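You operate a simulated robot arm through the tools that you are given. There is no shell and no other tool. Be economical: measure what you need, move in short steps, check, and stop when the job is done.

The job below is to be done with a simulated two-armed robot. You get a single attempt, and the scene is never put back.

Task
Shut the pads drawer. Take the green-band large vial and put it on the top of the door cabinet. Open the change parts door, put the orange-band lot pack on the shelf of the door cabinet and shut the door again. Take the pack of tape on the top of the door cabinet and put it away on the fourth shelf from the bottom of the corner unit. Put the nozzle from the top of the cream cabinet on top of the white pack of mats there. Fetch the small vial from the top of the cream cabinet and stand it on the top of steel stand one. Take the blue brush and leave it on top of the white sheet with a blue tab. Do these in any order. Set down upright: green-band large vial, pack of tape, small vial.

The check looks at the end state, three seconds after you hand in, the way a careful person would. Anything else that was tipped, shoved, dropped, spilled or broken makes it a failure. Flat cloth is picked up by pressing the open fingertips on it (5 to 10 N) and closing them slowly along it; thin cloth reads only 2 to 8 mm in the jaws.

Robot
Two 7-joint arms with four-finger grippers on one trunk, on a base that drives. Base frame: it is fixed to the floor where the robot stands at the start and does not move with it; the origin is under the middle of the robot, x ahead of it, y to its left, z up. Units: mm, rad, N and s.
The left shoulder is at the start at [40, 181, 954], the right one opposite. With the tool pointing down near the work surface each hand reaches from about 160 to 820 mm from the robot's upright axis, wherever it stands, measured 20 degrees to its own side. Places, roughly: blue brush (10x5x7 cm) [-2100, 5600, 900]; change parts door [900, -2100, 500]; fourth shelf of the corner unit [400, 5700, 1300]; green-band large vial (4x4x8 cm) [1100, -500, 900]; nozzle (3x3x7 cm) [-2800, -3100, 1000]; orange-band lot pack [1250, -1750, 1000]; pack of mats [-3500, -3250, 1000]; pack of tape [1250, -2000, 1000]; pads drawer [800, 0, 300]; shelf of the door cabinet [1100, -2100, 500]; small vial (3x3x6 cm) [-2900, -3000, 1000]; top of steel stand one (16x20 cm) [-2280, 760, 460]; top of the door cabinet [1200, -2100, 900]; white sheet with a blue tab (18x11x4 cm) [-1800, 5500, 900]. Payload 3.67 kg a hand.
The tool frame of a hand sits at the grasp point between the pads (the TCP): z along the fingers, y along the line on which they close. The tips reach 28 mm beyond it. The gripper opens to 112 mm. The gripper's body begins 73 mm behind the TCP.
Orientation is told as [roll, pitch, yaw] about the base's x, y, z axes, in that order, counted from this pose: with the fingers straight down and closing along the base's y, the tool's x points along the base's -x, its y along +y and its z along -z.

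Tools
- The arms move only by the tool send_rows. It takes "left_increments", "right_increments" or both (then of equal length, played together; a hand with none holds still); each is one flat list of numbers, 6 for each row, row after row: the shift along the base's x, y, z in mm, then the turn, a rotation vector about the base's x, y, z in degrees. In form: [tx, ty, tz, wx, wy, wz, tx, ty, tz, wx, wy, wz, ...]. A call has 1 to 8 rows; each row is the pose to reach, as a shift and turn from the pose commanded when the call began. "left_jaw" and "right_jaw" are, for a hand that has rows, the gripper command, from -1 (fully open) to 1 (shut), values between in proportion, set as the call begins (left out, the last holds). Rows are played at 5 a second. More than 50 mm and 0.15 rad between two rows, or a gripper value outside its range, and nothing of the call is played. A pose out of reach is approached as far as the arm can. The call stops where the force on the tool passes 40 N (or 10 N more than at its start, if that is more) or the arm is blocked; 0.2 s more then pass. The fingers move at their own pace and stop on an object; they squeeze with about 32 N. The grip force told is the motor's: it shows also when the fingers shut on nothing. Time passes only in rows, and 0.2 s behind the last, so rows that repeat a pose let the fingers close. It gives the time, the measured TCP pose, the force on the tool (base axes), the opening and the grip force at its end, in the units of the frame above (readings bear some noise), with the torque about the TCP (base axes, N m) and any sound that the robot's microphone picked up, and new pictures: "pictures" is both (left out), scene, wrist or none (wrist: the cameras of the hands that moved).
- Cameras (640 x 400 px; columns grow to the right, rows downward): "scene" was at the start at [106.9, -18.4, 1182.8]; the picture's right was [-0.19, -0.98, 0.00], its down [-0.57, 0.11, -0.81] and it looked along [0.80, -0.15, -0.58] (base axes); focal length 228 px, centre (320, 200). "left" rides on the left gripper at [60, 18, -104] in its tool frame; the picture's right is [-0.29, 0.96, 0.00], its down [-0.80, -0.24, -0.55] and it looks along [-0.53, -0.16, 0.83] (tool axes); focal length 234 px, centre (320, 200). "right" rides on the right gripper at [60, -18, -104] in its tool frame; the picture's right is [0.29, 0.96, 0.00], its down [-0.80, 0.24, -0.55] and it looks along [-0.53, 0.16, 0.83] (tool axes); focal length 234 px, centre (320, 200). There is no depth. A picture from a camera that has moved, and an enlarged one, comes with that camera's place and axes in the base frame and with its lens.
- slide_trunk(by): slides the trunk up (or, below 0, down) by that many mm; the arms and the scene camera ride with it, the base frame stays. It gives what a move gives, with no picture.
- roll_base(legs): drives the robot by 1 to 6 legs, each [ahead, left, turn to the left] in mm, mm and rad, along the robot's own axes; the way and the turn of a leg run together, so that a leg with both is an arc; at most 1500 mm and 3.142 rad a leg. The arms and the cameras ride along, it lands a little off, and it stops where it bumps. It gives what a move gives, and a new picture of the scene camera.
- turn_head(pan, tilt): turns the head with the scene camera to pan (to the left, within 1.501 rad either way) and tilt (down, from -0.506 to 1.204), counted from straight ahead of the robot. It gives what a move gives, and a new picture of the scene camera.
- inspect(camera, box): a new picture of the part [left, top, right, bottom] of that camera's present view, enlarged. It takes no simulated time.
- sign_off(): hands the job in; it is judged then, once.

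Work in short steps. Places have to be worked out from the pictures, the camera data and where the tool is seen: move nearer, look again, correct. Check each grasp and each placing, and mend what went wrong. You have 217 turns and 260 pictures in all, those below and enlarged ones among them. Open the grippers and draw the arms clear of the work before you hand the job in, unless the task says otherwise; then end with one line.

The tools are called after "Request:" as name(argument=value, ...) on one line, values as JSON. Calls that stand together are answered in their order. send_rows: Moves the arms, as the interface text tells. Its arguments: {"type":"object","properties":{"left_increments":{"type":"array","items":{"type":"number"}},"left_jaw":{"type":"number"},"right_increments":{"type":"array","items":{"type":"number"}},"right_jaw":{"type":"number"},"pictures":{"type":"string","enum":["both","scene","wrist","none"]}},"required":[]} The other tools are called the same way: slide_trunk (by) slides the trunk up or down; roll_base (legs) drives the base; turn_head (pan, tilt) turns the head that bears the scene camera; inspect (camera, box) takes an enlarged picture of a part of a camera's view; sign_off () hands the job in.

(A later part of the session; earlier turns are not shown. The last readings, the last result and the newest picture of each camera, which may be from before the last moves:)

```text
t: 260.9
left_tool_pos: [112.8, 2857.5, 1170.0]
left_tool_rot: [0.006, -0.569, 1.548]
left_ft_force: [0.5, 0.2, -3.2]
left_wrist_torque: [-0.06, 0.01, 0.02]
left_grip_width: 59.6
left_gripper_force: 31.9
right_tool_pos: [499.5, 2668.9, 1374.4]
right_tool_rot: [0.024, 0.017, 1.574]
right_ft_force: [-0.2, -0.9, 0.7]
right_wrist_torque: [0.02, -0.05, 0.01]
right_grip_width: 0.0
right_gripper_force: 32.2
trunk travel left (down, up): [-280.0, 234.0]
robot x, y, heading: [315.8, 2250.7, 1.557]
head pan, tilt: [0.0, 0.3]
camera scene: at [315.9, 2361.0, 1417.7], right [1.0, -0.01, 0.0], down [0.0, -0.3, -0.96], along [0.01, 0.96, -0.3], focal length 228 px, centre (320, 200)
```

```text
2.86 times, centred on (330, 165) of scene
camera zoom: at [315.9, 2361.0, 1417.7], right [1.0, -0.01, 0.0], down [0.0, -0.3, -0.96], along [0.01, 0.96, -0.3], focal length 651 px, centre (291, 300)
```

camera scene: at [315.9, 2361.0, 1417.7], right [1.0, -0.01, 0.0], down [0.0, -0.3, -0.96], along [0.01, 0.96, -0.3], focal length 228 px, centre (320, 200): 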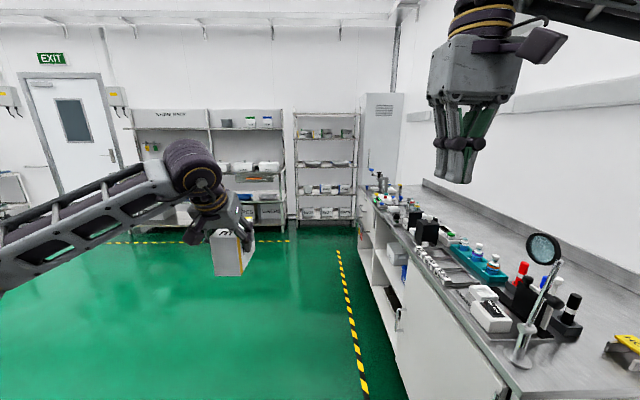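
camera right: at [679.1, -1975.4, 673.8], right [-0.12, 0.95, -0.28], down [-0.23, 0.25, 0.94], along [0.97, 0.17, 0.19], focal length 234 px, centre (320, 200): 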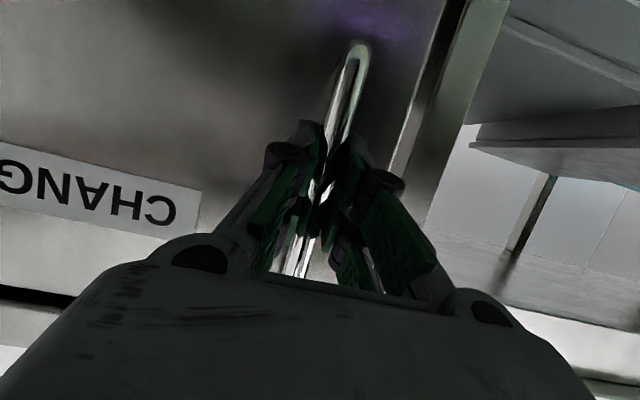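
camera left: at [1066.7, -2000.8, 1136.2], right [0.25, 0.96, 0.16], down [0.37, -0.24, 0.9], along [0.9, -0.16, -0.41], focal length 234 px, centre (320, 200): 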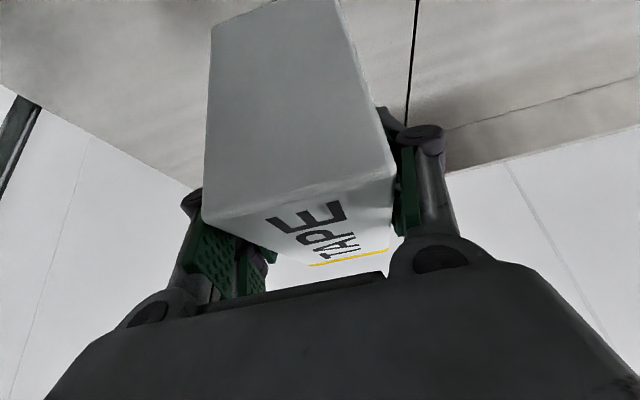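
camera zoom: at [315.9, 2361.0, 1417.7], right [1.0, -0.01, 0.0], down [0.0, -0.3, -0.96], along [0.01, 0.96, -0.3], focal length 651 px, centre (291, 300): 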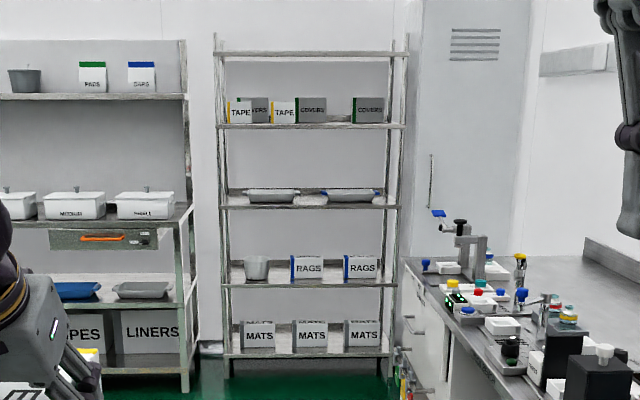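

Fourth shelf (z≈1290) holds tape and covers, with a gap near x≈560. I drive closer and look again.

Request:
roll_base(legs=[[1500, 0, 0.014], [550, -60, 0]])

Request:
inspect(camera="scene", box=[220, 60, 460, 240])

```text
t: 271.4
left_tool_pos: [136.5, 4900.7, 1170.2]
left_tool_rot: [0.005, -0.565, 1.58]
left_ft_force: [-0.7, 0.6, -2.6]
left_wrist_torque: [-0.04, -0.01, -0.01]
left_grip_width: 59.7
left_gripper_force: 32.1
right_tool_pos: [529.1, 4722.6, 1374.5]
right_tool_rot: [0.024, 0.017, 1.603]
right_ft_force: [0.5, -0.3, 0.0]
right_wrist_torque: [0.03, -0.01, 0.02]
right_grip_width: 0.0
right_gripper_force: 32.2
trunk travel left (down, up): [-280.0, 234.0]
robot x, y, heading: [357.6, 4297.2, 1.585]
head pan, tilt: [0.0, 0.3]
camera scene: at [355.2, 4409.2, 1417.7], right [1.0, 0.02, 0.0], down [0.01, -0.3, -0.96], along [-0.02, 0.95, -0.3], focal length 228 px, centre (320, 200)
```

scene: 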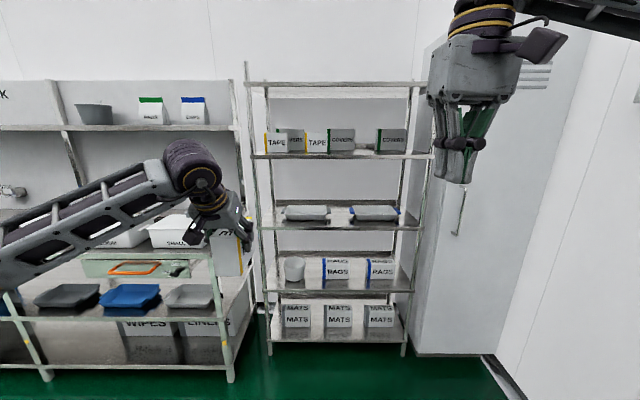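

```text
2.22 times, centred on (340, 150) of scene
camera zoom: at [355.2, 4409.2, 1417.7], right [1.0, 0.02, 0.0], down [0.01, -0.3, -0.96], along [-0.02, 0.95, -0.3], focal length 506 px, centre (276, 311)
```

zoom: 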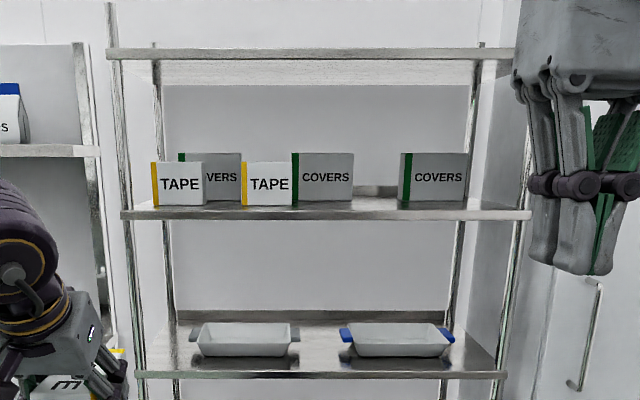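

Shelf 4 surface ≈ z 1296, front edge y≈5548; free space in front, right of the second TAPE (x≈370). I'll stand the pack at about (460, 5615). Raise the trunk and move the left hand across.

Request:
slide_trunk(by=230)

Request:
roll_base(legs=[[0, 55, -0.014]])

Request:
send_rows(left_increments=[46, 8, 0, 0, 0, 0, 92, 16, 0, 0, 0, 0, 138, 24, 0, 0, 0, 0, 184, 32, 0, 0, 0, 0, 230, 40, 0, 0, 0, 0, 276, 50, 0, 0, 0, 0, 322, 65, 0, 0, 0, 0, 368, 80, 0, 0, 0, 0], pictures="scene")

```text
t: 273.8
left_tool_pos: [136.4, 4900.3, 1399.1]
left_tool_rot: [0.005, -0.567, 1.581]
left_ft_force: [0.1, 0.2, -2.3]
left_wrist_torque: [0.0, 0.01, 0.0]
left_grip_width: 59.7
left_gripper_force: 31.9
right_tool_pos: [528.0, 4722.0, 1604.9]
right_tool_rot: [0.026, 0.017, 1.604]
right_ft_force: [0.7, 0.3, 0.5]
right_wrist_torque: [-0.03, 0.0, 0.0]
right_grip_width: 0.1
right_gripper_force: 32.0
trunk travel left (down, up): [-510.0, 4.0]
robot x, y, heading: [356.8, 4296.7, 1.588]
head pan, tilt: [0.0, 0.3]
```

```text
t: 274.8
left_tool_pos: [105.9, 4902.5, 1400.6]
left_tool_rot: [0.017, -0.567, 1.552]
left_ft_force: [2.3, -0.5, -2.7]
left_wrist_torque: [-0.04, 0.12, 0.07]
left_grip_width: 59.9
left_gripper_force: 32.2
right_tool_pos: [497.8, 4718.8, 1602.9]
right_tool_rot: [0.034, 0.016, 1.588]
right_ft_force: [1.9, 0.4, -0.1]
right_wrist_torque: [0.02, 0.18, 0.01]
right_grip_width: 0.0
right_gripper_force: 31.8
trunk travel left (down, up): [-510.0, 4.0]
robot x, y, heading: [303.5, 4293.1, 1.572]
head pan, tilt: [0.0, 0.3]
camera scene: at [317.9, 4408.8, 1647.2], right [1.0, 0.0, -0.01], down [-0.01, -0.3, -0.96], along [0.0, 0.96, -0.3], focal length 228 px, centre (320, 200)
```

scene: 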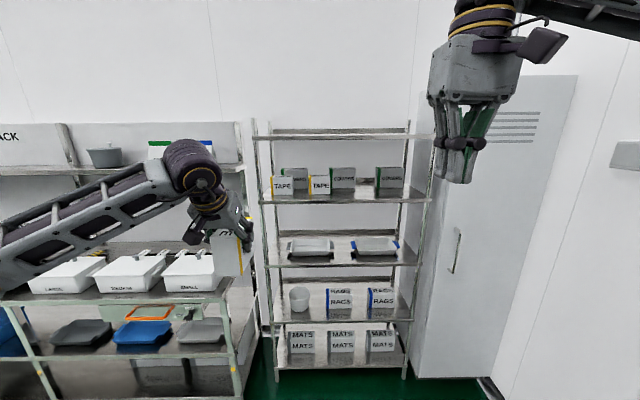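

```text
t: 276.6
left_tool_pos: [467.9, 4985.0, 1399.4]
left_tool_rot: [0.01, -0.567, 1.558]
left_ft_force: [0.2, -0.4, -2.5]
left_wrist_torque: [-0.07, 0.03, 0.02]
left_grip_width: 59.9
left_gripper_force: 31.3
right_tool_pos: [489.0, 4718.2, 1603.2]
right_tool_rot: [0.03, 0.016, 1.586]
right_ft_force: [1.0, 0.4, -0.1]
right_wrist_torque: [-0.02, 0.07, -0.02]
right_grip_width: 0.1
right_gripper_force: 32.0
trunk travel left (down, up): [-510.0, 4.0]
robot x, y, heading: [303.9, 4296.0, 1.575]
head pan, tilt: [0.0, 0.3]
camera scene: at [308.7, 4409.1, 1647.2], right [1.0, 0.0, 0.0], down [0.0, -0.3, -0.96], along [0.0, 0.96, -0.3], focal length 228 px, centre (320, 200)
```

scene: 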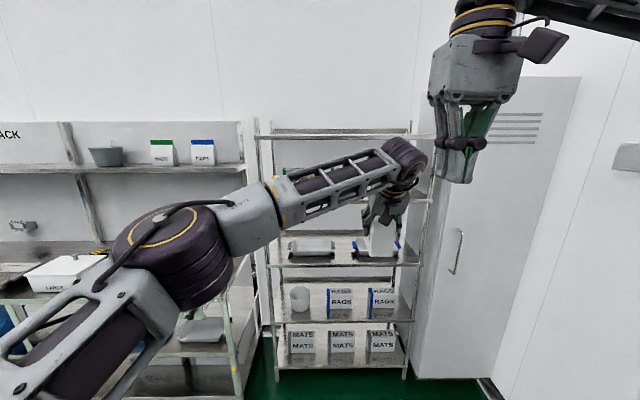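

The hand is aligned at x≈468. I drive forward 400 mm and check with the wrist camera.

Request:
roll_base(legs=[[400, 0, 0]])

Request:
inspect(camera="left", box=[0, 0, 640, 400])

```text
t: 279.1
left_tool_pos: [467.3, 5383.8, 1401.8]
left_tool_rot: [0.005, -0.571, 1.554]
left_ft_force: [-0.3, -0.9, -2.0]
left_wrist_torque: [-0.01, 0.0, 0.02]
left_grip_width: 59.8
left_gripper_force: 31.9
right_tool_pos: [487.2, 5118.5, 1605.9]
right_tool_rot: [0.026, 0.016, 1.579]
right_ft_force: [0.4, -0.1, -0.7]
right_wrist_torque: [0.02, 0.0, -0.01]
right_grip_width: 0.2
right_gripper_force: 32.1
trunk travel left (down, up): [-510.0, 4.0]
robot x, y, heading: [306.1, 4696.2, 1.564]
head pan, tilt: [0.0, 0.3]
camera scene: at [304.8, 4808.7, 1647.5], right [1.0, 0.0, 0.0], down [0.0, -0.29, -0.96], along [0.0, 0.96, -0.29], focal length 228 px, centre (320, 200)
```

scene: 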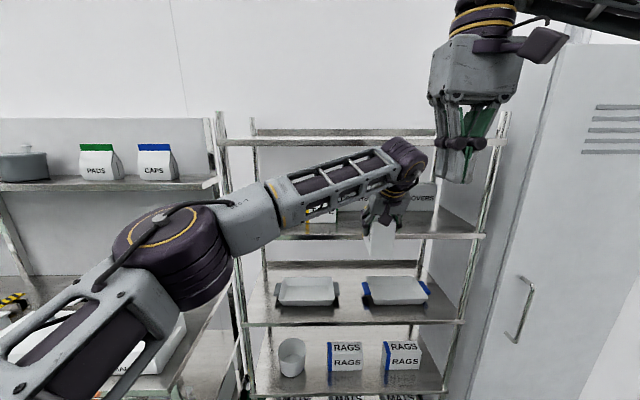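

```text
1.00 times, centred on (320, 200) of left (not enlarged: the box is as wide or as high as the picture)
camera zoom: at [449.5, 5278.2, 1457.1], right [-0.95, 0.26, 0.16], down [0.25, 0.37, 0.9], along [0.17, 0.89, -0.42], focal length 234 px, centre (320, 200)
```

zoom: 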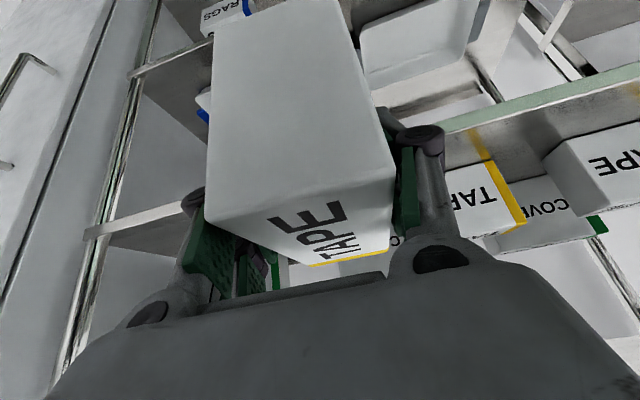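

Clear view: shelf front ≈ y 5530; TAPE box to the side. I drive in 215 mm.

Request:
roll_base(legs=[[140, 0, 0], [75, 0, 0]])

Request:
inspect(camera="scene", box=[260, 90, 480, 260])

```text
t: 281.1
left_tool_pos: [471.6, 5595.7, 1402.8]
left_tool_rot: [0.006, -0.571, 1.551]
left_ft_force: [0.1, 0.3, -2.0]
left_wrist_torque: [0.02, 0.03, 0.03]
left_grip_width: 59.8
left_gripper_force: 32.2
right_tool_pos: [491.9, 5328.1, 1607.3]
right_tool_rot: [0.027, 0.013, 1.578]
right_ft_force: [0.8, -1.3, 0.7]
right_wrist_torque: [0.05, 0.03, -0.01]
right_grip_width: 0.0
right_gripper_force: 32.6
trunk travel left (down, up): [-510.0, 4.0]
robot x, y, heading: [305.7, 4914.1, 1.569]
head pan, tilt: [0.0, 0.3]
camera scene: at [308.1, 5019.3, 1647.8], right [1.0, -0.01, 0.0], down [0.0, -0.29, -0.96], along [0.01, 0.96, -0.29], focal length 228 px, centre (320, 200)
```

scene: 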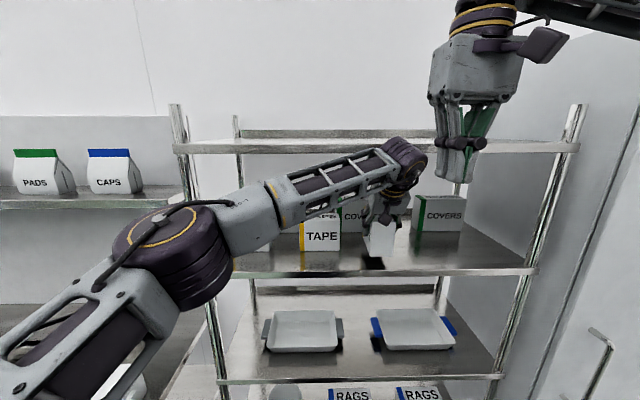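

```text
2.35 times, centred on (370, 175) of scene
camera zoom: at [308.1, 5019.3, 1647.8], right [1.0, -0.01, 0.0], down [0.0, -0.29, -0.96], along [0.01, 0.96, -0.29], focal length 536 px, centre (202, 259)
```

zoom: 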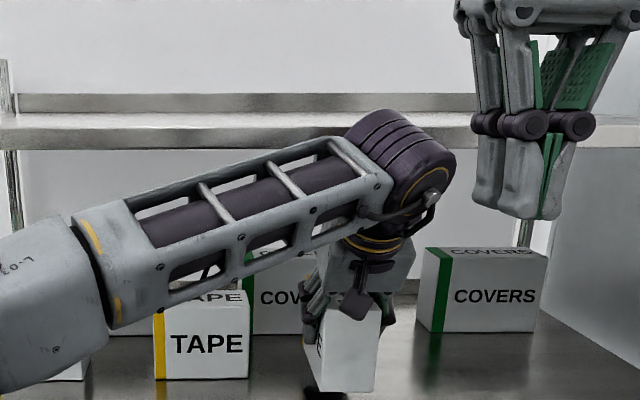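

Our pack hangs between TAPE and COVERS above the shelf. I lower in small steps.

Request:
send_rows(left_increments=[0, 0, -7, 0, 0, 0, 0, 0, -14, 0, 0, 0, 0, 0, -20, 0, 0, 0, 0, 0, -24, 0, 0, 0], pictures="none")

Request:
send_rows(left_increments=[0, 0, -2, 0, 0, 0, 0, 0, -4, 0, 0, 0, 0, 0, -6, 0, 0, 0], pictures="none")

```text
t: 282.1
left_tool_pos: [471.7, 5601.4, 1375.0]
left_tool_rot: [0.006, -0.569, 1.552]
left_ft_force: [-0.8, -0.1, -1.6]
left_wrist_torque: [-0.02, -0.03, -0.01]
left_grip_width: 59.8
left_gripper_force: 31.5
right_tool_pos: [488.7, 5336.5, 1605.4]
right_tool_rot: [0.025, 0.018, 1.576]
right_ft_force: [-1.1, 0.1, 0.0]
right_wrist_torque: [-0.02, -0.03, 0.01]
right_grip_width: 0.0
right_gripper_force: 32.4
trunk travel left (down, up): [-510.0, 4.0]
robot x, y, heading: [301.6, 4914.3, 1.571]
head pan, tilt: [0.0, 0.3]
```

```text
t: 282.9
left_tool_pos: [471.3, 5599.6, 1373.0]
left_tool_rot: [0.003, -0.571, 1.555]
left_ft_force: [1.0, 2.3, 11.1]
left_wrist_torque: [-0.49, -0.44, 0.08]
left_grip_width: 59.9
left_gripper_force: 32.0
right_tool_pos: [489.3, 5332.7, 1605.9]
right_tool_rot: [0.026, 0.015, 1.577]
right_ft_force: [0.2, 0.4, 0.0]
right_wrist_torque: [0.01, 0.01, 0.02]
right_grip_width: 0.1
right_gripper_force: 31.8
trunk travel left (down, up): [-510.0, 4.0]
robot x, y, heading: [307.6, 4912.0, 1.563]
head pan, tilt: [0.0, 0.3]
```

Contact: the pack stands. I open and back straight out.

Request:
send_rows(left_increments=[0, 0, 1, 0, 0, 0, 0, 0, 2, 0, 0, 0, 0, 0, 2, 0, 0, 0], left_jaw=-0.5, pictures="none")

Request:
roll_base(legs=[[-550, 0, 0]])

Request:
inspect(camera="scene", box=[240, 120, 440, 240])

```text
t: 283.7
left_tool_pos: [469.6, 5599.3, 1373.1]
left_tool_rot: [0.006, -0.567, 1.551]
left_ft_force: [0.5, -0.7, -0.4]
left_wrist_torque: [-0.01, 0.0, 0.0]
left_grip_width: 84.2
left_gripper_force: 0.1
right_tool_pos: [489.3, 5333.4, 1605.1]
right_tool_rot: [0.028, 0.015, 1.578]
right_ft_force: [0.0, -0.9, 0.8]
right_wrist_torque: [-0.02, -0.03, 0.01]
right_grip_width: 0.1
right_gripper_force: 31.4
trunk travel left (down, up): [-510.0, 4.0]
robot x, y, heading: [307.3, 4911.9, 1.562]
head pan, tilt: [0.0, 0.3]
```

```text
t: 286.9
left_tool_pos: [472.6, 5054.9, 1372.4]
left_tool_rot: [0.006, -0.567, 1.537]
left_ft_force: [0.3, -0.5, -0.6]
left_wrist_torque: [-0.02, 0.0, 0.0]
left_grip_width: 83.9
left_gripper_force: 0.1
right_tool_pos: [487.7, 4789.9, 1605.1]
right_tool_rot: [0.026, 0.018, 1.561]
right_ft_force: [-0.2, 1.1, 0.7]
right_wrist_torque: [-0.03, -0.01, 0.0]
right_grip_width: 0.0
right_gripper_force: 32.0
trunk travel left (down, up): [-510.0, 4.0]
robot x, y, heading: [297.9, 4368.6, 1.549]
head pan, tilt: [0.0, 0.3]
camera scene: at [300.9, 4484.3, 1647.1], right [1.0, -0.02, 0.0], down [-0.01, -0.3, -0.95], along [0.02, 0.95, -0.3], focal length 228 px, centre (320, 200)
```

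scene: 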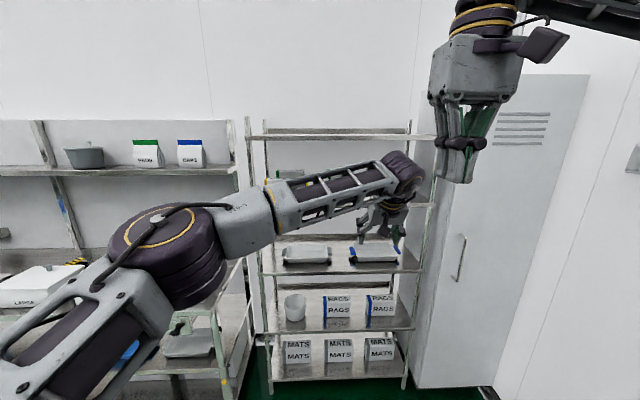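

```text
3.20 times, centred on (340, 180) of scene
camera zoom: at [300.9, 4484.3, 1647.1], right [1.0, -0.02, 0.0], down [-0.01, -0.3, -0.95], along [0.02, 0.95, -0.3], focal length 729 px, centre (256, 264)
```

zoom: 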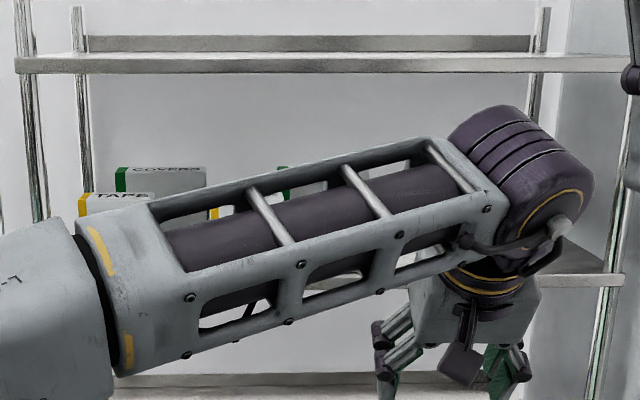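

I swing the left hand back to its side (tool vertical again) to see the result.

Request:
send_rows(left_increments=[-46, -5, 0, -4.2, 0, 0, -92, -10, 0, -8.4, 0, 0, -138, -15, 0, -12.6, 0, 0, -184, -20, 0, -16.8, 0, 0, -230, -25, 0, -21, 0, 0, -276, -30, 0, -25.2, 0, 0, -322, -35, 0, -29.4, 0, 0, -368, -40, 0, -32.5, 0, 0], left_jaw=-1, pictures="none")

Request:
inspect(camera="scene", box=[240, 120, 440, 240])

```text
t: 288.7
left_tool_pos: [102.1, 5010.4, 1369.4]
left_tool_rot: [-0.015, -0.001, 1.541]
left_ft_force: [-1.1, 0.8, -0.4]
left_wrist_torque: [-0.03, -0.05, -0.01]
left_grip_width: 111.9
left_gripper_force: 0.1
right_tool_pos: [484.5, 4788.8, 1605.9]
right_tool_rot: [0.024, 0.017, 1.561]
right_ft_force: [-0.4, -0.7, 0.3]
right_wrist_torque: [-0.02, -0.05, -0.02]
right_grip_width: 0.1
right_gripper_force: 31.9
trunk travel left (down, up): [-510.0, 4.0]
robot x, y, heading: [296.2, 4369.8, 1.546]
head pan, tilt: [0.0, 0.3]
```

```text
3.20 times, centred on (340, 180) of scene
camera zoom: at [297.9, 4482.5, 1647.3], right [1.0, -0.02, 0.0], down [0.0, -0.3, -0.96], along [0.02, 0.95, -0.3], focal length 729 px, centre (256, 264)
```

zoom: 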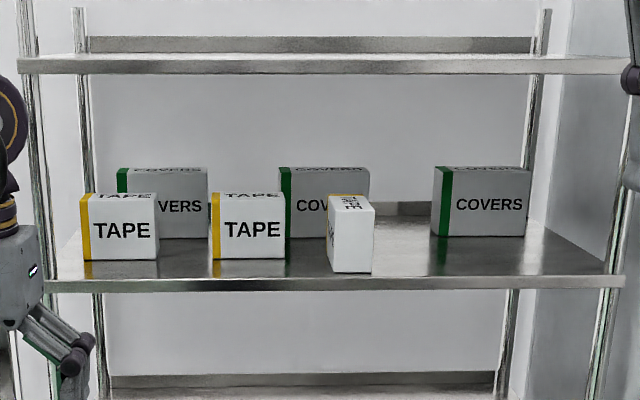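

The tape stands upright on the fourth shelf. Next the brush: I lower the trunk and sidestep west along the north side.

Request:
slide_trunk(by=-280)

Request:
roll_base(legs=[[-150, 0, 0.025], [0, 1450, 0], [0, 650, 0]])

```text
t: 291.6
left_tool_pos: [104.4, 5010.9, 1091.1]
left_tool_rot: [-0.013, -0.001, 1.542]
left_ft_force: [0.0, -0.1, -0.4]
left_wrist_torque: [0.01, 0.02, 0.02]
left_grip_width: 112.0
left_gripper_force: 0.0
right_tool_pos: [488.2, 4789.1, 1327.8]
right_tool_rot: [0.027, 0.015, 1.562]
right_ft_force: [-0.4, -0.4, -0.1]
right_wrist_torque: [-0.01, -0.02, -0.01]
right_grip_width: 0.1
right_gripper_force: 32.2
trunk travel left (down, up): [-230.0, 284.0]
robot x, y, heading: [296.2, 4369.8, 1.553]
head pan, tilt: [0.0, 0.3]
```

```text
t: 303.1
left_tool_pos: [-1951.5, 4896.9, 1091.6]
left_tool_rot: [-0.014, -0.002, 1.524]
left_ft_force: [-0.2, 0.1, 0.6]
left_wrist_torque: [0.01, 0.0, 0.02]
left_grip_width: 111.9
left_gripper_force: 0.0
right_tool_pos: [-1571.1, 4667.6, 1326.5]
right_tool_rot: [0.026, 0.016, 1.544]
right_ft_force: [-0.6, 0.4, 0.6]
right_wrist_torque: [0.01, 0.0, 0.01]
right_grip_width: 0.3
right_gripper_force: 32.1
trunk travel left (down, up): [-230.0, 284.0]
robot x, y, heading: [-1772.2, 4253.0, 1.533]
head pan, tilt: [0.0, 0.3]
camera scene: at [-1764.8, 4365.5, 1368.3], right [1.0, -0.04, 0.0], down [-0.01, -0.3, -0.96], along [0.04, 0.95, -0.3], focal length 228 px, centre (320, 200)
```

scene: 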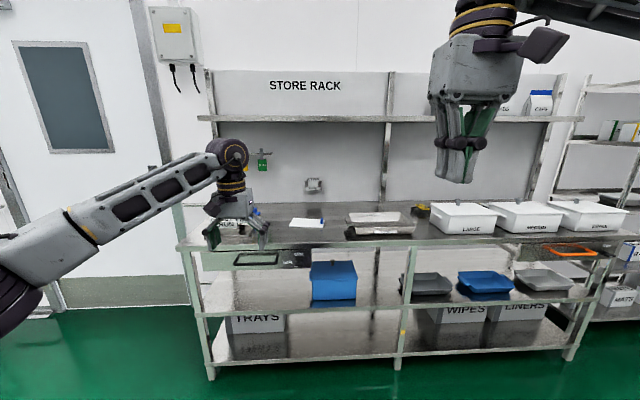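

I see the store rack worktop with a white sheet and something blue behind my gripper. Enlarge.

Request:
inspect(camera="scene", box=[180, 165, 420, 285])

Request:
inspect(camera="left", box=[0, 0, 640, 400])

```text
2.67 times, centred on (300, 225) of scene
camera zoom: at [-1764.8, 4365.5, 1368.3], right [1.0, -0.04, 0.0], down [-0.01, -0.3, -0.96], along [0.04, 0.95, -0.3], focal length 608 px, centre (373, 133)
```

zoom: 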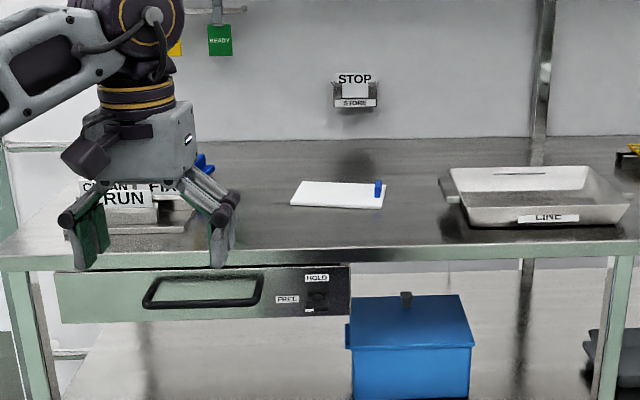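

```text
1.00 times, centred on (320, 200) of left (not enlarged: the box is as wide or as high as the picture)
camera zoom: at [-1972.5, 4838.3, 1195.2], right [-0.94, 0.33, -0.01], down [0.27, 0.78, 0.56], along [0.2, 0.52, -0.83], focal length 234 px, centre (320, 200)
```

zoom: 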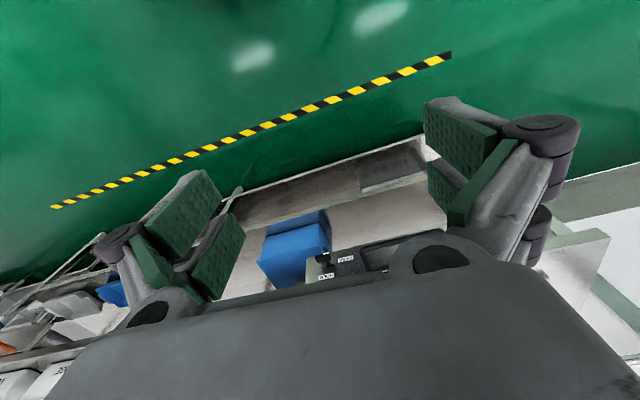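

Sheet near (-1790, 5520); the brush (blue) near (-2085, 5626), behind my gripper. I move in to view them with the wrist camera.

Request:
roll_base(legs=[[500, 110, 0.037]])

Request:
inspect(camera="left", box=[0, 0, 640, 400])

```text
t: 306.1
left_tool_pos: [-2075.0, 5384.1, 1091.5]
left_tool_rot: [-0.014, 0.0, 1.561]
left_ft_force: [1.3, 1.0, 0.4]
left_wrist_torque: [-0.02, 0.0, -0.02]
left_grip_width: 112.3
left_gripper_force: 0.0
right_tool_pos: [-1688.4, 5169.2, 1326.6]
right_tool_rot: [0.027, 0.017, 1.581]
right_ft_force: [0.5, 0.0, -0.7]
right_wrist_torque: [-0.02, -0.01, -0.01]
right_grip_width: 0.0
right_gripper_force: 31.6
trunk travel left (down, up): [-230.0, 284.0]
robot x, y, heading: [-1872.2, 4747.5, 1.57]
head pan, tilt: [0.0, 0.3]
camera scene: at [-1870.6, 4860.5, 1368.3], right [1.0, 0.0, 0.0], down [0.0, -0.3, -0.96], along [0.0, 0.96, -0.3], focal length 228 px, centre (320, 200)
```

scene: 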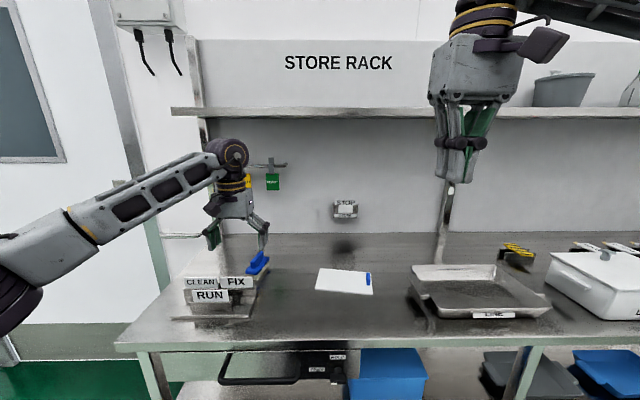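

```text
1.00 times, centred on (320, 200) of left (not enlarged: the box is as wide or as high as the picture)
camera zoom: at [-2095.4, 5325.2, 1195.3], right [-0.95, 0.3, -0.01], down [0.24, 0.79, 0.56], along [0.18, 0.53, -0.83], focal length 234 px, centre (320, 200)
```

zoom: 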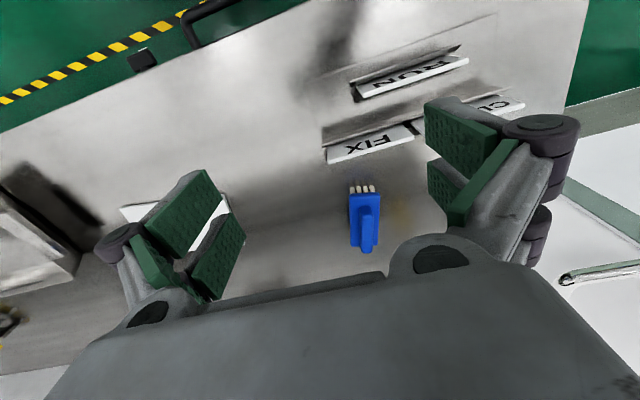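

The brush (10×5×7, long axis along y) sits near (-2090, 5572, ~890). I drive 110 mm closer and hover above it.

Request:
roll_base(legs=[[110, 0, 0]])

Request:
send_rows(left_increments=[-5, 25, -30, 0.3, 0, 0.6, -10, 50, -60, 0.8, 0, 0.6, -14, 72, -90, 0.8, 0, 0.6], pictures="wrist")

```text
t: 307.3
left_tool_pos: [-2076.1, 5492.1, 1091.9]
left_tool_rot: [-0.013, -0.001, 1.559]
left_ft_force: [-0.8, 0.2, -0.8]
left_wrist_torque: [-0.08, -0.02, 0.0]
left_grip_width: 112.0
left_gripper_force: 0.1
right_tool_pos: [-1688.9, 5276.2, 1325.8]
right_tool_rot: [0.025, 0.017, 1.581]
right_ft_force: [-0.3, 0.1, -1.3]
right_wrist_torque: [-0.03, 0.0, -0.02]
right_grip_width: 0.2
right_gripper_force: 32.2
trunk travel left (down, up): [-230.0, 284.0]
robot x, y, heading: [-1871.6, 4854.8, 1.565]
head pan, tilt: [0.0, 0.3]
camera scene: at [-1870.2, 4967.7, 1368.2], right [1.0, 0.0, 0.0], down [0.0, -0.3, -0.96], along [0.0, 0.96, -0.3], focal length 228 px, centre (320, 200)
```

scene: 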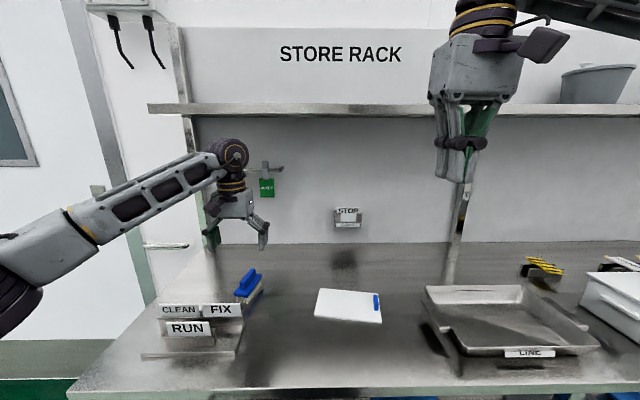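

```text
t: 308.1
left_tool_pos: [-2090.4, 5562.1, 999.5]
left_tool_rot: [-0.014, -0.015, 1.571]
left_ft_force: [-0.4, -0.1, -0.7]
left_wrist_torque: [-0.02, -0.01, 0.02]
left_grip_width: 112.0
left_gripper_force: 0.0
right_tool_pos: [-1686.3, 5276.6, 1325.9]
right_tool_rot: [0.025, 0.014, 1.58]
right_ft_force: [0.5, 0.2, -0.4]
right_wrist_torque: [-0.02, 0.03, -0.01]
right_grip_width: 0.0
right_gripper_force: 31.8
trunk travel left (down, up): [-230.0, 284.0]
robot x, y, heading: [-1871.1, 4854.5, 1.572]
head pan, tilt: [0.0, 0.3]
camera left: at [-2109.2, 5500.3, 1103.2], right [-0.96, 0.29, -0.01], down [0.23, 0.79, 0.57], along [0.17, 0.54, -0.82], focal length 234 px, centre (320, 200)
```

left: 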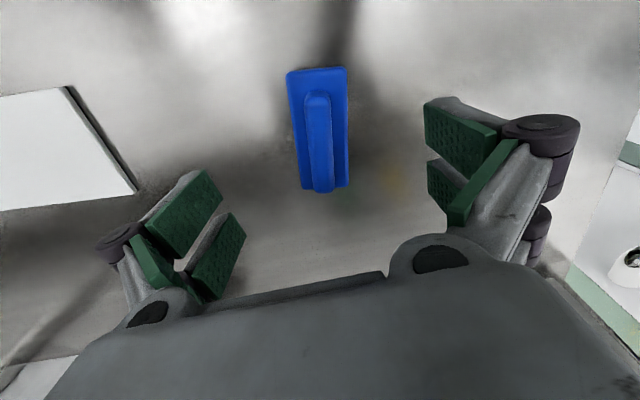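

Brush centre ≈(-2091, 5561), its axis turned ≈-12.7°. I align the yaw and descend to z≈897.

Request:
send_rows(left_increments=[0, 0, -30, 0, 0, -6, -1, 0, -60, 0, 0, -12.5, -1, 0, -85, 0, 0, -12.5, -1, 0, -102, 0, 0, -12.5], left_jaw=-0.6, pictures="wrist")

```text
t: 309.1
left_tool_pos: [-2093.2, 5560.9, 899.1]
left_tool_rot: [-0.016, -0.014, 1.351]
left_ft_force: [-0.6, -0.4, -0.1]
left_wrist_torque: [0.03, -0.01, -0.01]
left_grip_width: 89.5
left_gripper_force: 0.0
right_tool_pos: [-1687.4, 5278.1, 1325.8]
right_tool_rot: [0.026, 0.016, 1.581]
right_ft_force: [0.8, -0.1, 0.4]
right_wrist_torque: [0.0, -0.02, 0.03]
right_grip_width: 0.1
right_gripper_force: 31.8
trunk travel left (down, up): [-230.0, 284.0]
robot x, y, heading: [-1871.0, 4856.7, 1.57]
head pan, tilt: [0.0, 0.3]
camera left: at [-2124.1, 5506.5, 1003.4], right [-0.87, 0.49, -0.01], down [0.4, 0.72, 0.57], along [0.28, 0.49, -0.82], focal length 234 px, centre (320, 200)
```

left: 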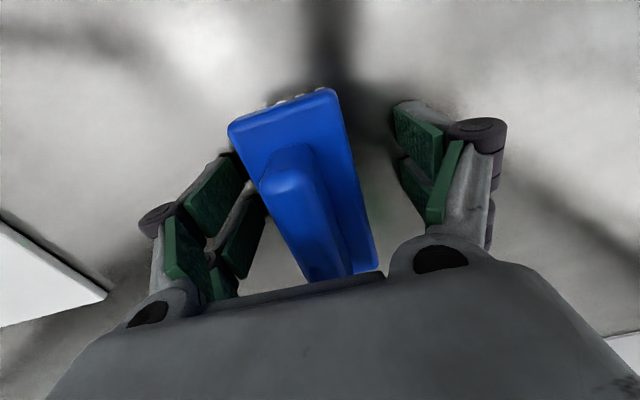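

Brush lies between the pads; I close and lift.

Request:
send_rows(left_increments=[0, 0, 0, 0, 0, 0, 0, 0, 0, 0, 0, 0, 0, 0, 0, 0, 0, 0, 0, 0, 0, 0, 0, 0], left_jaw=1, pictures="none")

Request:
send_rows(left_increments=[0, 0, 30, 0, 0, 0, 0, 0, 70, 0, 0, 0, 0, 0, 110, 0, 0, 0], pictures="wrist")

```text
t: 309.8
left_tool_pos: [-2097.8, 5563.6, 907.6]
left_tool_rot: [-0.009, -0.023, 1.36]
left_ft_force: [-2.9, -3.1, 9.6]
left_wrist_torque: [0.06, 0.18, 0.08]
left_grip_width: 43.2
left_gripper_force: 32.0
right_tool_pos: [-1687.8, 5277.0, 1326.9]
right_tool_rot: [0.027, 0.014, 1.582]
right_ft_force: [0.5, -0.7, 0.2]
right_wrist_torque: [-0.02, 0.04, -0.03]
right_grip_width: 0.0
right_gripper_force: 31.9
trunk travel left (down, up): [-230.0, 284.0]
robot x, y, heading: [-1874.7, 4854.6, 1.572]
head pan, tilt: [0.0, 0.3]
stopped in row 3 (left hand): the force on the tool passed its limit at 42 N (the readings are from after the stop); the commanded pose is now the measured one
```

```text
t: 310.6
left_tool_pos: [-2097.0, 5566.7, 1015.7]
left_tool_rot: [-0.009, -0.024, 1.357]
left_ft_force: [-0.6, 0.3, -1.4]
left_wrist_torque: [-0.03, -0.03, 0.03]
left_grip_width: 43.2
left_gripper_force: 32.2
right_tool_pos: [-1689.4, 5276.1, 1326.9]
right_tool_rot: [0.027, 0.015, 1.581]
right_ft_force: [0.3, -0.4, -0.7]
right_wrist_torque: [0.0, 0.01, 0.02]
right_grip_width: 0.3
right_gripper_force: 32.3
trunk travel left (down, up): [-230.0, 284.0]
robot x, y, heading: [-1872.2, 4853.2, 1.569]
head pan, tilt: [0.0, 0.3]
camera left: at [-2126.9, 5510.1, 1118.3], right [-0.88, 0.48, 0.0], down [0.4, 0.72, 0.57], along [0.28, 0.5, -0.82], focal length 234 px, centre (320, 200)
```

left: 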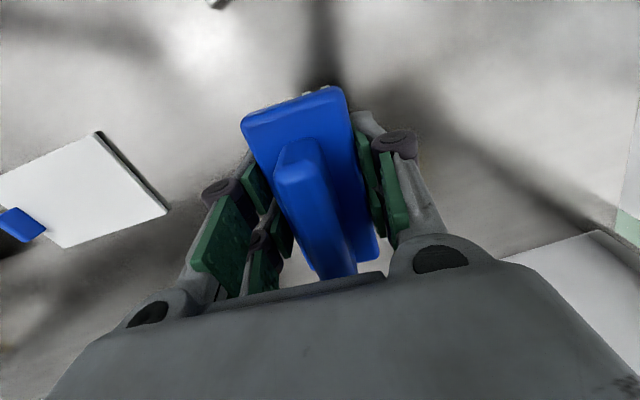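

Brush held. The sheet's centre is about (-1787, 5524). I shift the base right and bring the brush over it.

Request:
roll_base(legs=[[0, -220, 0]])

Request:
send_rows(left_increments=[28, -10, 0, 0, 0, 3, 56, -20, 0, 0, 0, 6, 84, -36, 0, 0, 0, 9, 84, -40, -40, 0, 0, 12, 84, -40, -60, 0, 0, 12], pictures="both")

```text
t: 312.3
left_tool_pos: [-1878.2, 5566.1, 1014.8]
left_tool_rot: [-0.008, -0.022, 1.363]
left_ft_force: [0.1, -0.1, -0.2]
left_wrist_torque: [-0.03, 0.02, -0.02]
left_grip_width: 43.1
left_gripper_force: 31.9
right_tool_pos: [-1469.3, 5279.5, 1325.7]
right_tool_rot: [0.027, 0.015, 1.585]
right_ft_force: [-0.3, 0.0, -0.3]
right_wrist_torque: [0.02, 0.02, -0.01]
right_grip_width: 0.1
right_gripper_force: 32.0
trunk travel left (down, up): [-230.0, 284.0]
robot x, y, heading: [-1651.7, 4857.9, 1.573]
head pan, tilt: [0.0, 0.3]
camera scene: at [-1650.3, 4967.8, 1368.3], right [1.0, 0.0, 0.0], down [0.0, -0.3, -0.96], along [0.0, 0.96, -0.3], focal length 228 px, centre (320, 200)
```

scene: 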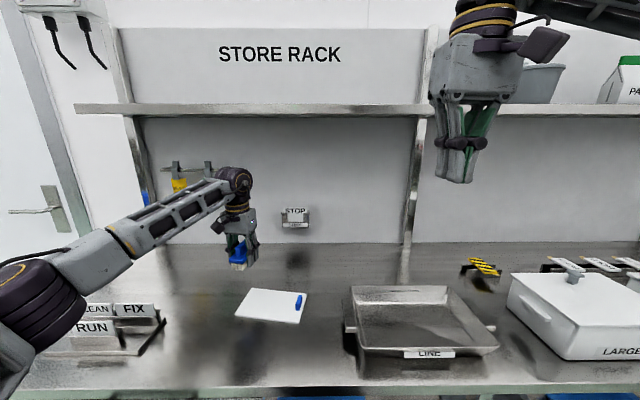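

```text
t: 313.5
left_tool_pos: [-1791.6, 5527.2, 954.7]
left_tool_rot: [-0.008, -0.022, 1.573]
left_ft_force: [-0.1, 0.2, -0.4]
left_wrist_torque: [0.01, 0.01, -0.02]
left_grip_width: 43.1
left_gripper_force: 32.0
right_tool_pos: [-1469.2, 5277.9, 1326.8]
right_tool_rot: [0.027, 0.016, 1.585]
right_ft_force: [-0.8, 0.5, -0.1]
right_wrist_torque: [0.02, 0.01, -0.01]
right_grip_width: 0.0
right_gripper_force: 31.6
trunk travel left (down, up): [-230.0, 284.0]
robot x, y, heading: [-1656.3, 4853.5, 1.576]
head pan, tilt: [0.0, 0.3]
camera scene: at [-1650.1, 4967.6, 1368.3], right [1.0, 0.0, 0.0], down [0.0, -0.3, -0.96], along [0.0, 0.96, -0.3], focal length 228 px, centre (320, 200)
camera left: at [-1809.4, 5464.8, 1057.2], right [-0.96, 0.29, 0.0], down [0.23, 0.78, 0.57], along [0.17, 0.55, -0.82], focal length 234 px, centre (320, 200)
```

scene: 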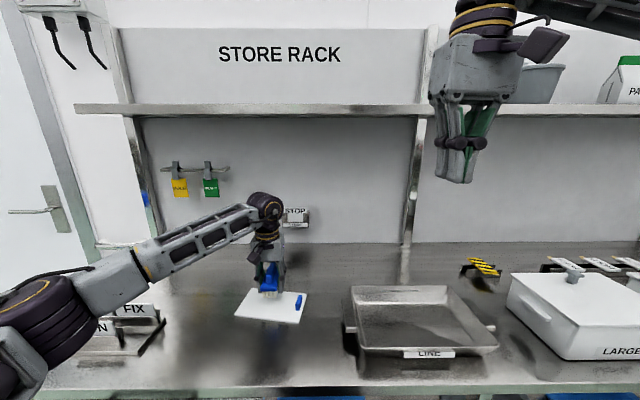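
left: 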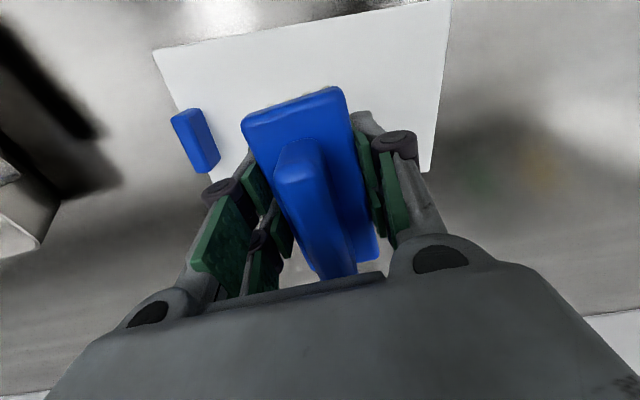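

Brush is over the sheet, clear of the tab. I lower it to contact.

Request:
send_rows(left_increments=[-4, -5, -15, 0, 0, 0, -6, -8, -30, 0, 0, 0, -6, -8, -38, 0, 0, 0, -6, -8, -42, 0, 0, 0], pictures="none")

Request:
send_rows(left_increments=[0, 0, -2, 0, 0, 0, 0, 0, -4, 0, 0, 0, 0, 0, -6, 0, 0, 0], pictures="none")

```text
t: 314.5
left_tool_pos: [-1800.8, 5519.5, 916.1]
left_tool_rot: [-0.01, -0.027, 1.573]
left_ft_force: [0.4, 1.6, 9.1]
left_wrist_torque: [-0.12, 0.15, 0.0]
left_grip_width: 43.4
left_gripper_force: 31.7
right_tool_pos: [-1469.2, 5276.8, 1326.7]
right_tool_rot: [0.026, 0.016, 1.585]
right_ft_force: [-0.4, -0.3, 0.1]
right_wrist_torque: [0.0, 0.03, 0.02]
right_grip_width: 0.0
right_gripper_force: 32.2
trunk travel left (down, up): [-230.0, 284.0]
robot x, y, heading: [-1652.2, 4854.4, 1.569]
head pan, tilt: [0.0, 0.3]
```

```text
t: 315.2
left_tool_pos: [-1801.0, 5519.7, 915.0]
left_tool_rot: [-0.014, -0.035, 1.574]
left_ft_force: [0.6, -3.2, 10.7]
left_wrist_torque: [-0.44, 0.29, 0.08]
left_grip_width: 43.1
left_gripper_force: 32.3
right_tool_pos: [-1470.0, 5275.9, 1326.9]
right_tool_rot: [0.027, 0.013, 1.584]
right_ft_force: [-0.7, -0.4, 0.8]
right_wrist_torque: [-0.02, -0.04, 0.01]
right_grip_width: 0.0
right_gripper_force: 31.9
trunk travel left (down, up): [-230.0, 284.0]
robot x, y, heading: [-1650.3, 4852.0, 1.575]
head pan, tilt: [0.0, 0.3]
stopped in row 3 (left hand): the force on the tool passed its limit at 43 N (the readings are from after the stop); the commanded pose is now the measured one
```

Contact reached; release and lift.

Request:
send_rows(left_increments=[0, 0, 1, 0, 0, 0, 0, 0, 2, 0, 0, 0, 0, 0, 2, 0, 0, 0], left_jaw=-0.4, pictures="none")

Request:
send_rows(left_increments=[0, 0, 40, 0, 0, 0, 0, 0, 85, 0, 0, 0, 0, 0, 130, 0, 0, 0, 0, -20, 170, 0, 0, 0], pictures="both")

```text
t: 316.0
left_tool_pos: [-1800.9, 5519.0, 915.3]
left_tool_rot: [-0.011, -0.032, 1.573]
left_ft_force: [0.0, -0.9, 0.2]
left_wrist_torque: [0.03, -0.01, 0.0]
left_grip_width: 78.3
left_gripper_force: 0.0
right_tool_pos: [-1470.5, 5277.6, 1326.9]
right_tool_rot: [0.025, 0.016, 1.585]
right_ft_force: [0.0, 0.0, 0.0]
right_wrist_torque: [-0.01, -0.02, -0.02]
right_grip_width: 0.0
right_gripper_force: 32.1
trunk travel left (down, up): [-230.0, 284.0]
robot x, y, heading: [-1651.0, 4857.1, 1.575]
head pan, tilt: [0.0, 0.3]
```

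```text
t: 317.0
left_tool_pos: [-1802.7, 5495.8, 1086.8]
left_tool_rot: [-0.01, -0.034, 1.572]
left_ft_force: [0.6, -0.1, -0.6]
left_wrist_torque: [0.02, -0.01, 0.0]
left_grip_width: 78.5
left_gripper_force: 0.1
right_tool_pos: [-1470.1, 5275.8, 1325.9]
right_tool_rot: [0.026, 0.015, 1.585]
right_ft_force: [-0.4, -0.4, -0.3]
right_wrist_torque: [0.02, 0.0, 0.01]
right_grip_width: 0.0
right_gripper_force: 32.1
trunk travel left (down, up): [-230.0, 284.0]
robot x, y, heading: [-1650.5, 4853.2, 1.572]
head pan, tilt: [0.0, 0.3]
camera scene: at [-1650.7, 4966.0, 1368.4], right [1.0, 0.0, 0.0], down [0.0, -0.29, -0.96], along [0.0, 0.96, -0.29], focal length 228 px, centre (320, 200)
camera left: at [-1820.6, 5433.7, 1188.0], right [-0.96, 0.29, 0.0], down [0.23, 0.78, 0.58], along [0.17, 0.56, -0.81], focal length 234 px, centre (320, 200)
```

scene: 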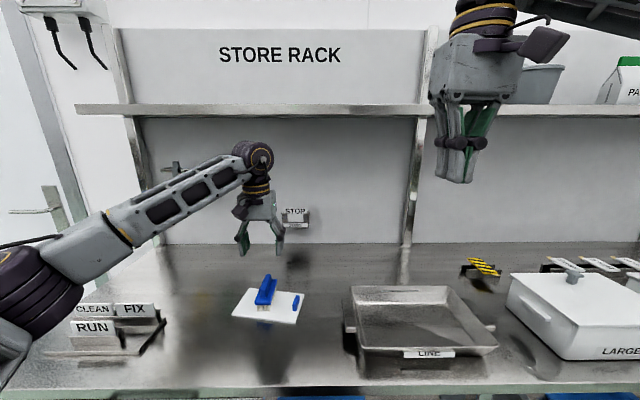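
left: 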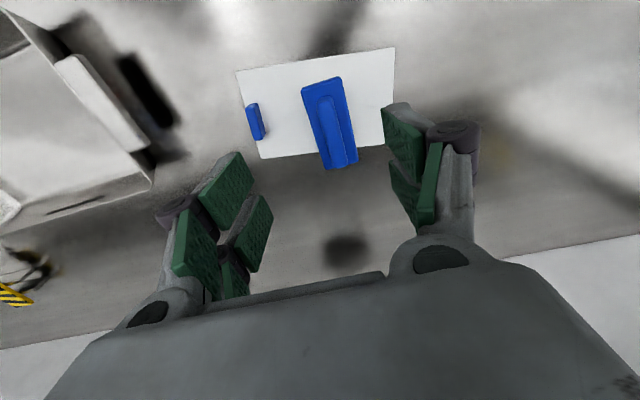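

The brush rests on the sheet. I back off, turn to face south and survey the way to the cream cabinet.

Request:
roll_base(legs=[[-800, 0, 0], [0, 0, 3.1]])

```text
t: 329.5
left_tool_pos: [-1509.3, 3419.3, 1084.8]
left_tool_rot: [-0.012, -0.032, -1.585]
left_ft_force: [0.1, 0.5, 0.3]
left_wrist_torque: [0.01, 0.0, 0.03]
left_grip_width: 78.2
left_gripper_force: 0.0
right_tool_pos: [-1838.3, 3644.9, 1325.2]
right_tool_rot: [0.025, 0.016, -1.571]
right_ft_force: [0.0, 0.1, -0.4]
right_wrist_torque: [0.04, -0.01, -0.02]
right_grip_width: 0.3
right_gripper_force: 32.0
trunk travel left (down, up): [-230.0, 284.0]
robot x, y, heading: [-1652.5, 4064.1, -1.583]
head pan, tilt: [0.0, 0.3]
camera scene: at [-1652.1, 3948.1, 1368.3], right [-1.0, 0.01, 0.0], down [0.0, 0.3, -0.96], along [-0.01, -0.96, -0.3], focal length 228 px, centre (320, 200)
```

scene: 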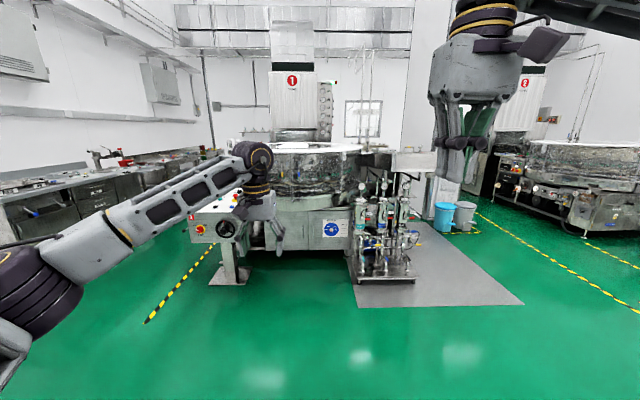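

I enlarge the right side of the view to find the aisle.

Request:
inspect(camera="scene", box=[330, 90, 570, 270])

```text
2.22 times, centred on (450, 180) of scene
camera zoom: at [-1652.1, 3948.1, 1368.3], right [-1.0, 0.01, 0.0], down [0.0, 0.3, -0.96], along [-0.01, -0.96, -0.3], focal length 506 px, centre (31, 244)
```

zoom: 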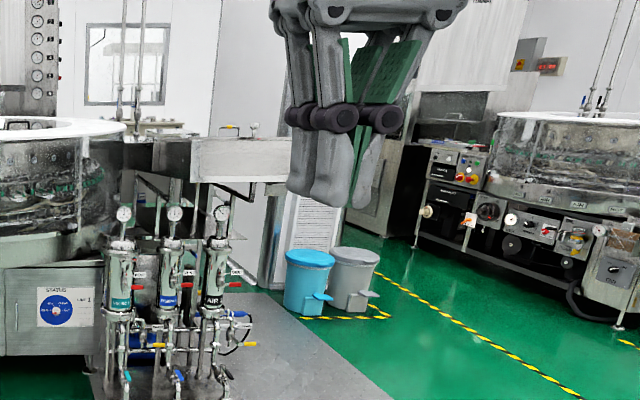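

I sidestep west along the open floor to line up with the aisle.

Request:
roll_base(legs=[[0, -1400, 0.012]])

```text
t: 336.8
left_tool_pos: [-2925.1, 3441.7, 1084.3]
left_tool_rot: [-0.012, -0.032, -1.593]
left_ft_force: [0.1, 0.8, 0.6]
left_wrist_torque: [-0.02, -0.03, 0.03]
left_grip_width: 78.4
left_gripper_force: 0.1
right_tool_pos: [-3252.6, 3672.2, 1326.2]
right_tool_rot: [0.027, 0.015, -1.582]
right_ft_force: [0.1, 0.3, -0.5]
right_wrist_torque: [0.01, -0.03, -0.01]
right_grip_width: 0.2
right_gripper_force: 31.6
trunk travel left (down, up): [-230.0, 284.0]
robot x, y, heading: [-3061.1, 4087.4, -1.597]
head pan, tilt: [0.0, 0.3]
camera scene: at [-3063.4, 3973.2, 1368.3], right [-1.0, 0.02, 0.0], down [0.01, 0.3, -0.96], along [-0.02, -0.95, -0.3], focal length 228 px, centre (320, 200)
```

scene: 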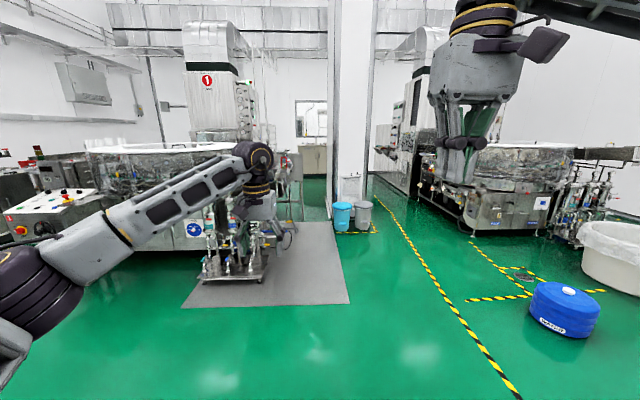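

The cream cabinet is visible far ahead between machine 1 and a pillar. I enlarge that area.

Request:
inspect(camera="scene", box=[250, 80, 430, 260])

```text
2.22 times, centred on (340, 170) of scene
camera zoom: at [-3063.4, 3973.2, 1368.3], right [-1.0, 0.02, 0.0], down [0.01, 0.3, -0.96], along [-0.02, -0.95, -0.3], focal length 506 px, centre (276, 267)
```

zoom: 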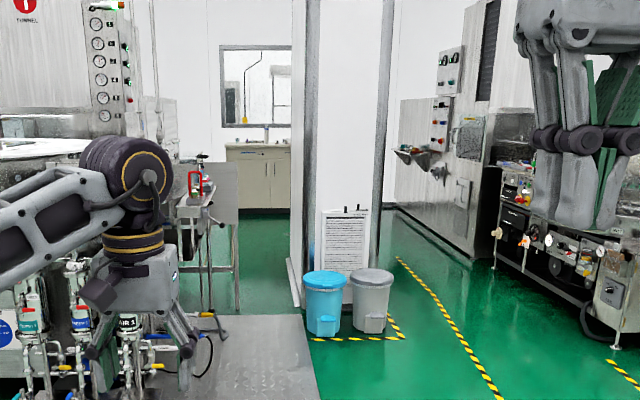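

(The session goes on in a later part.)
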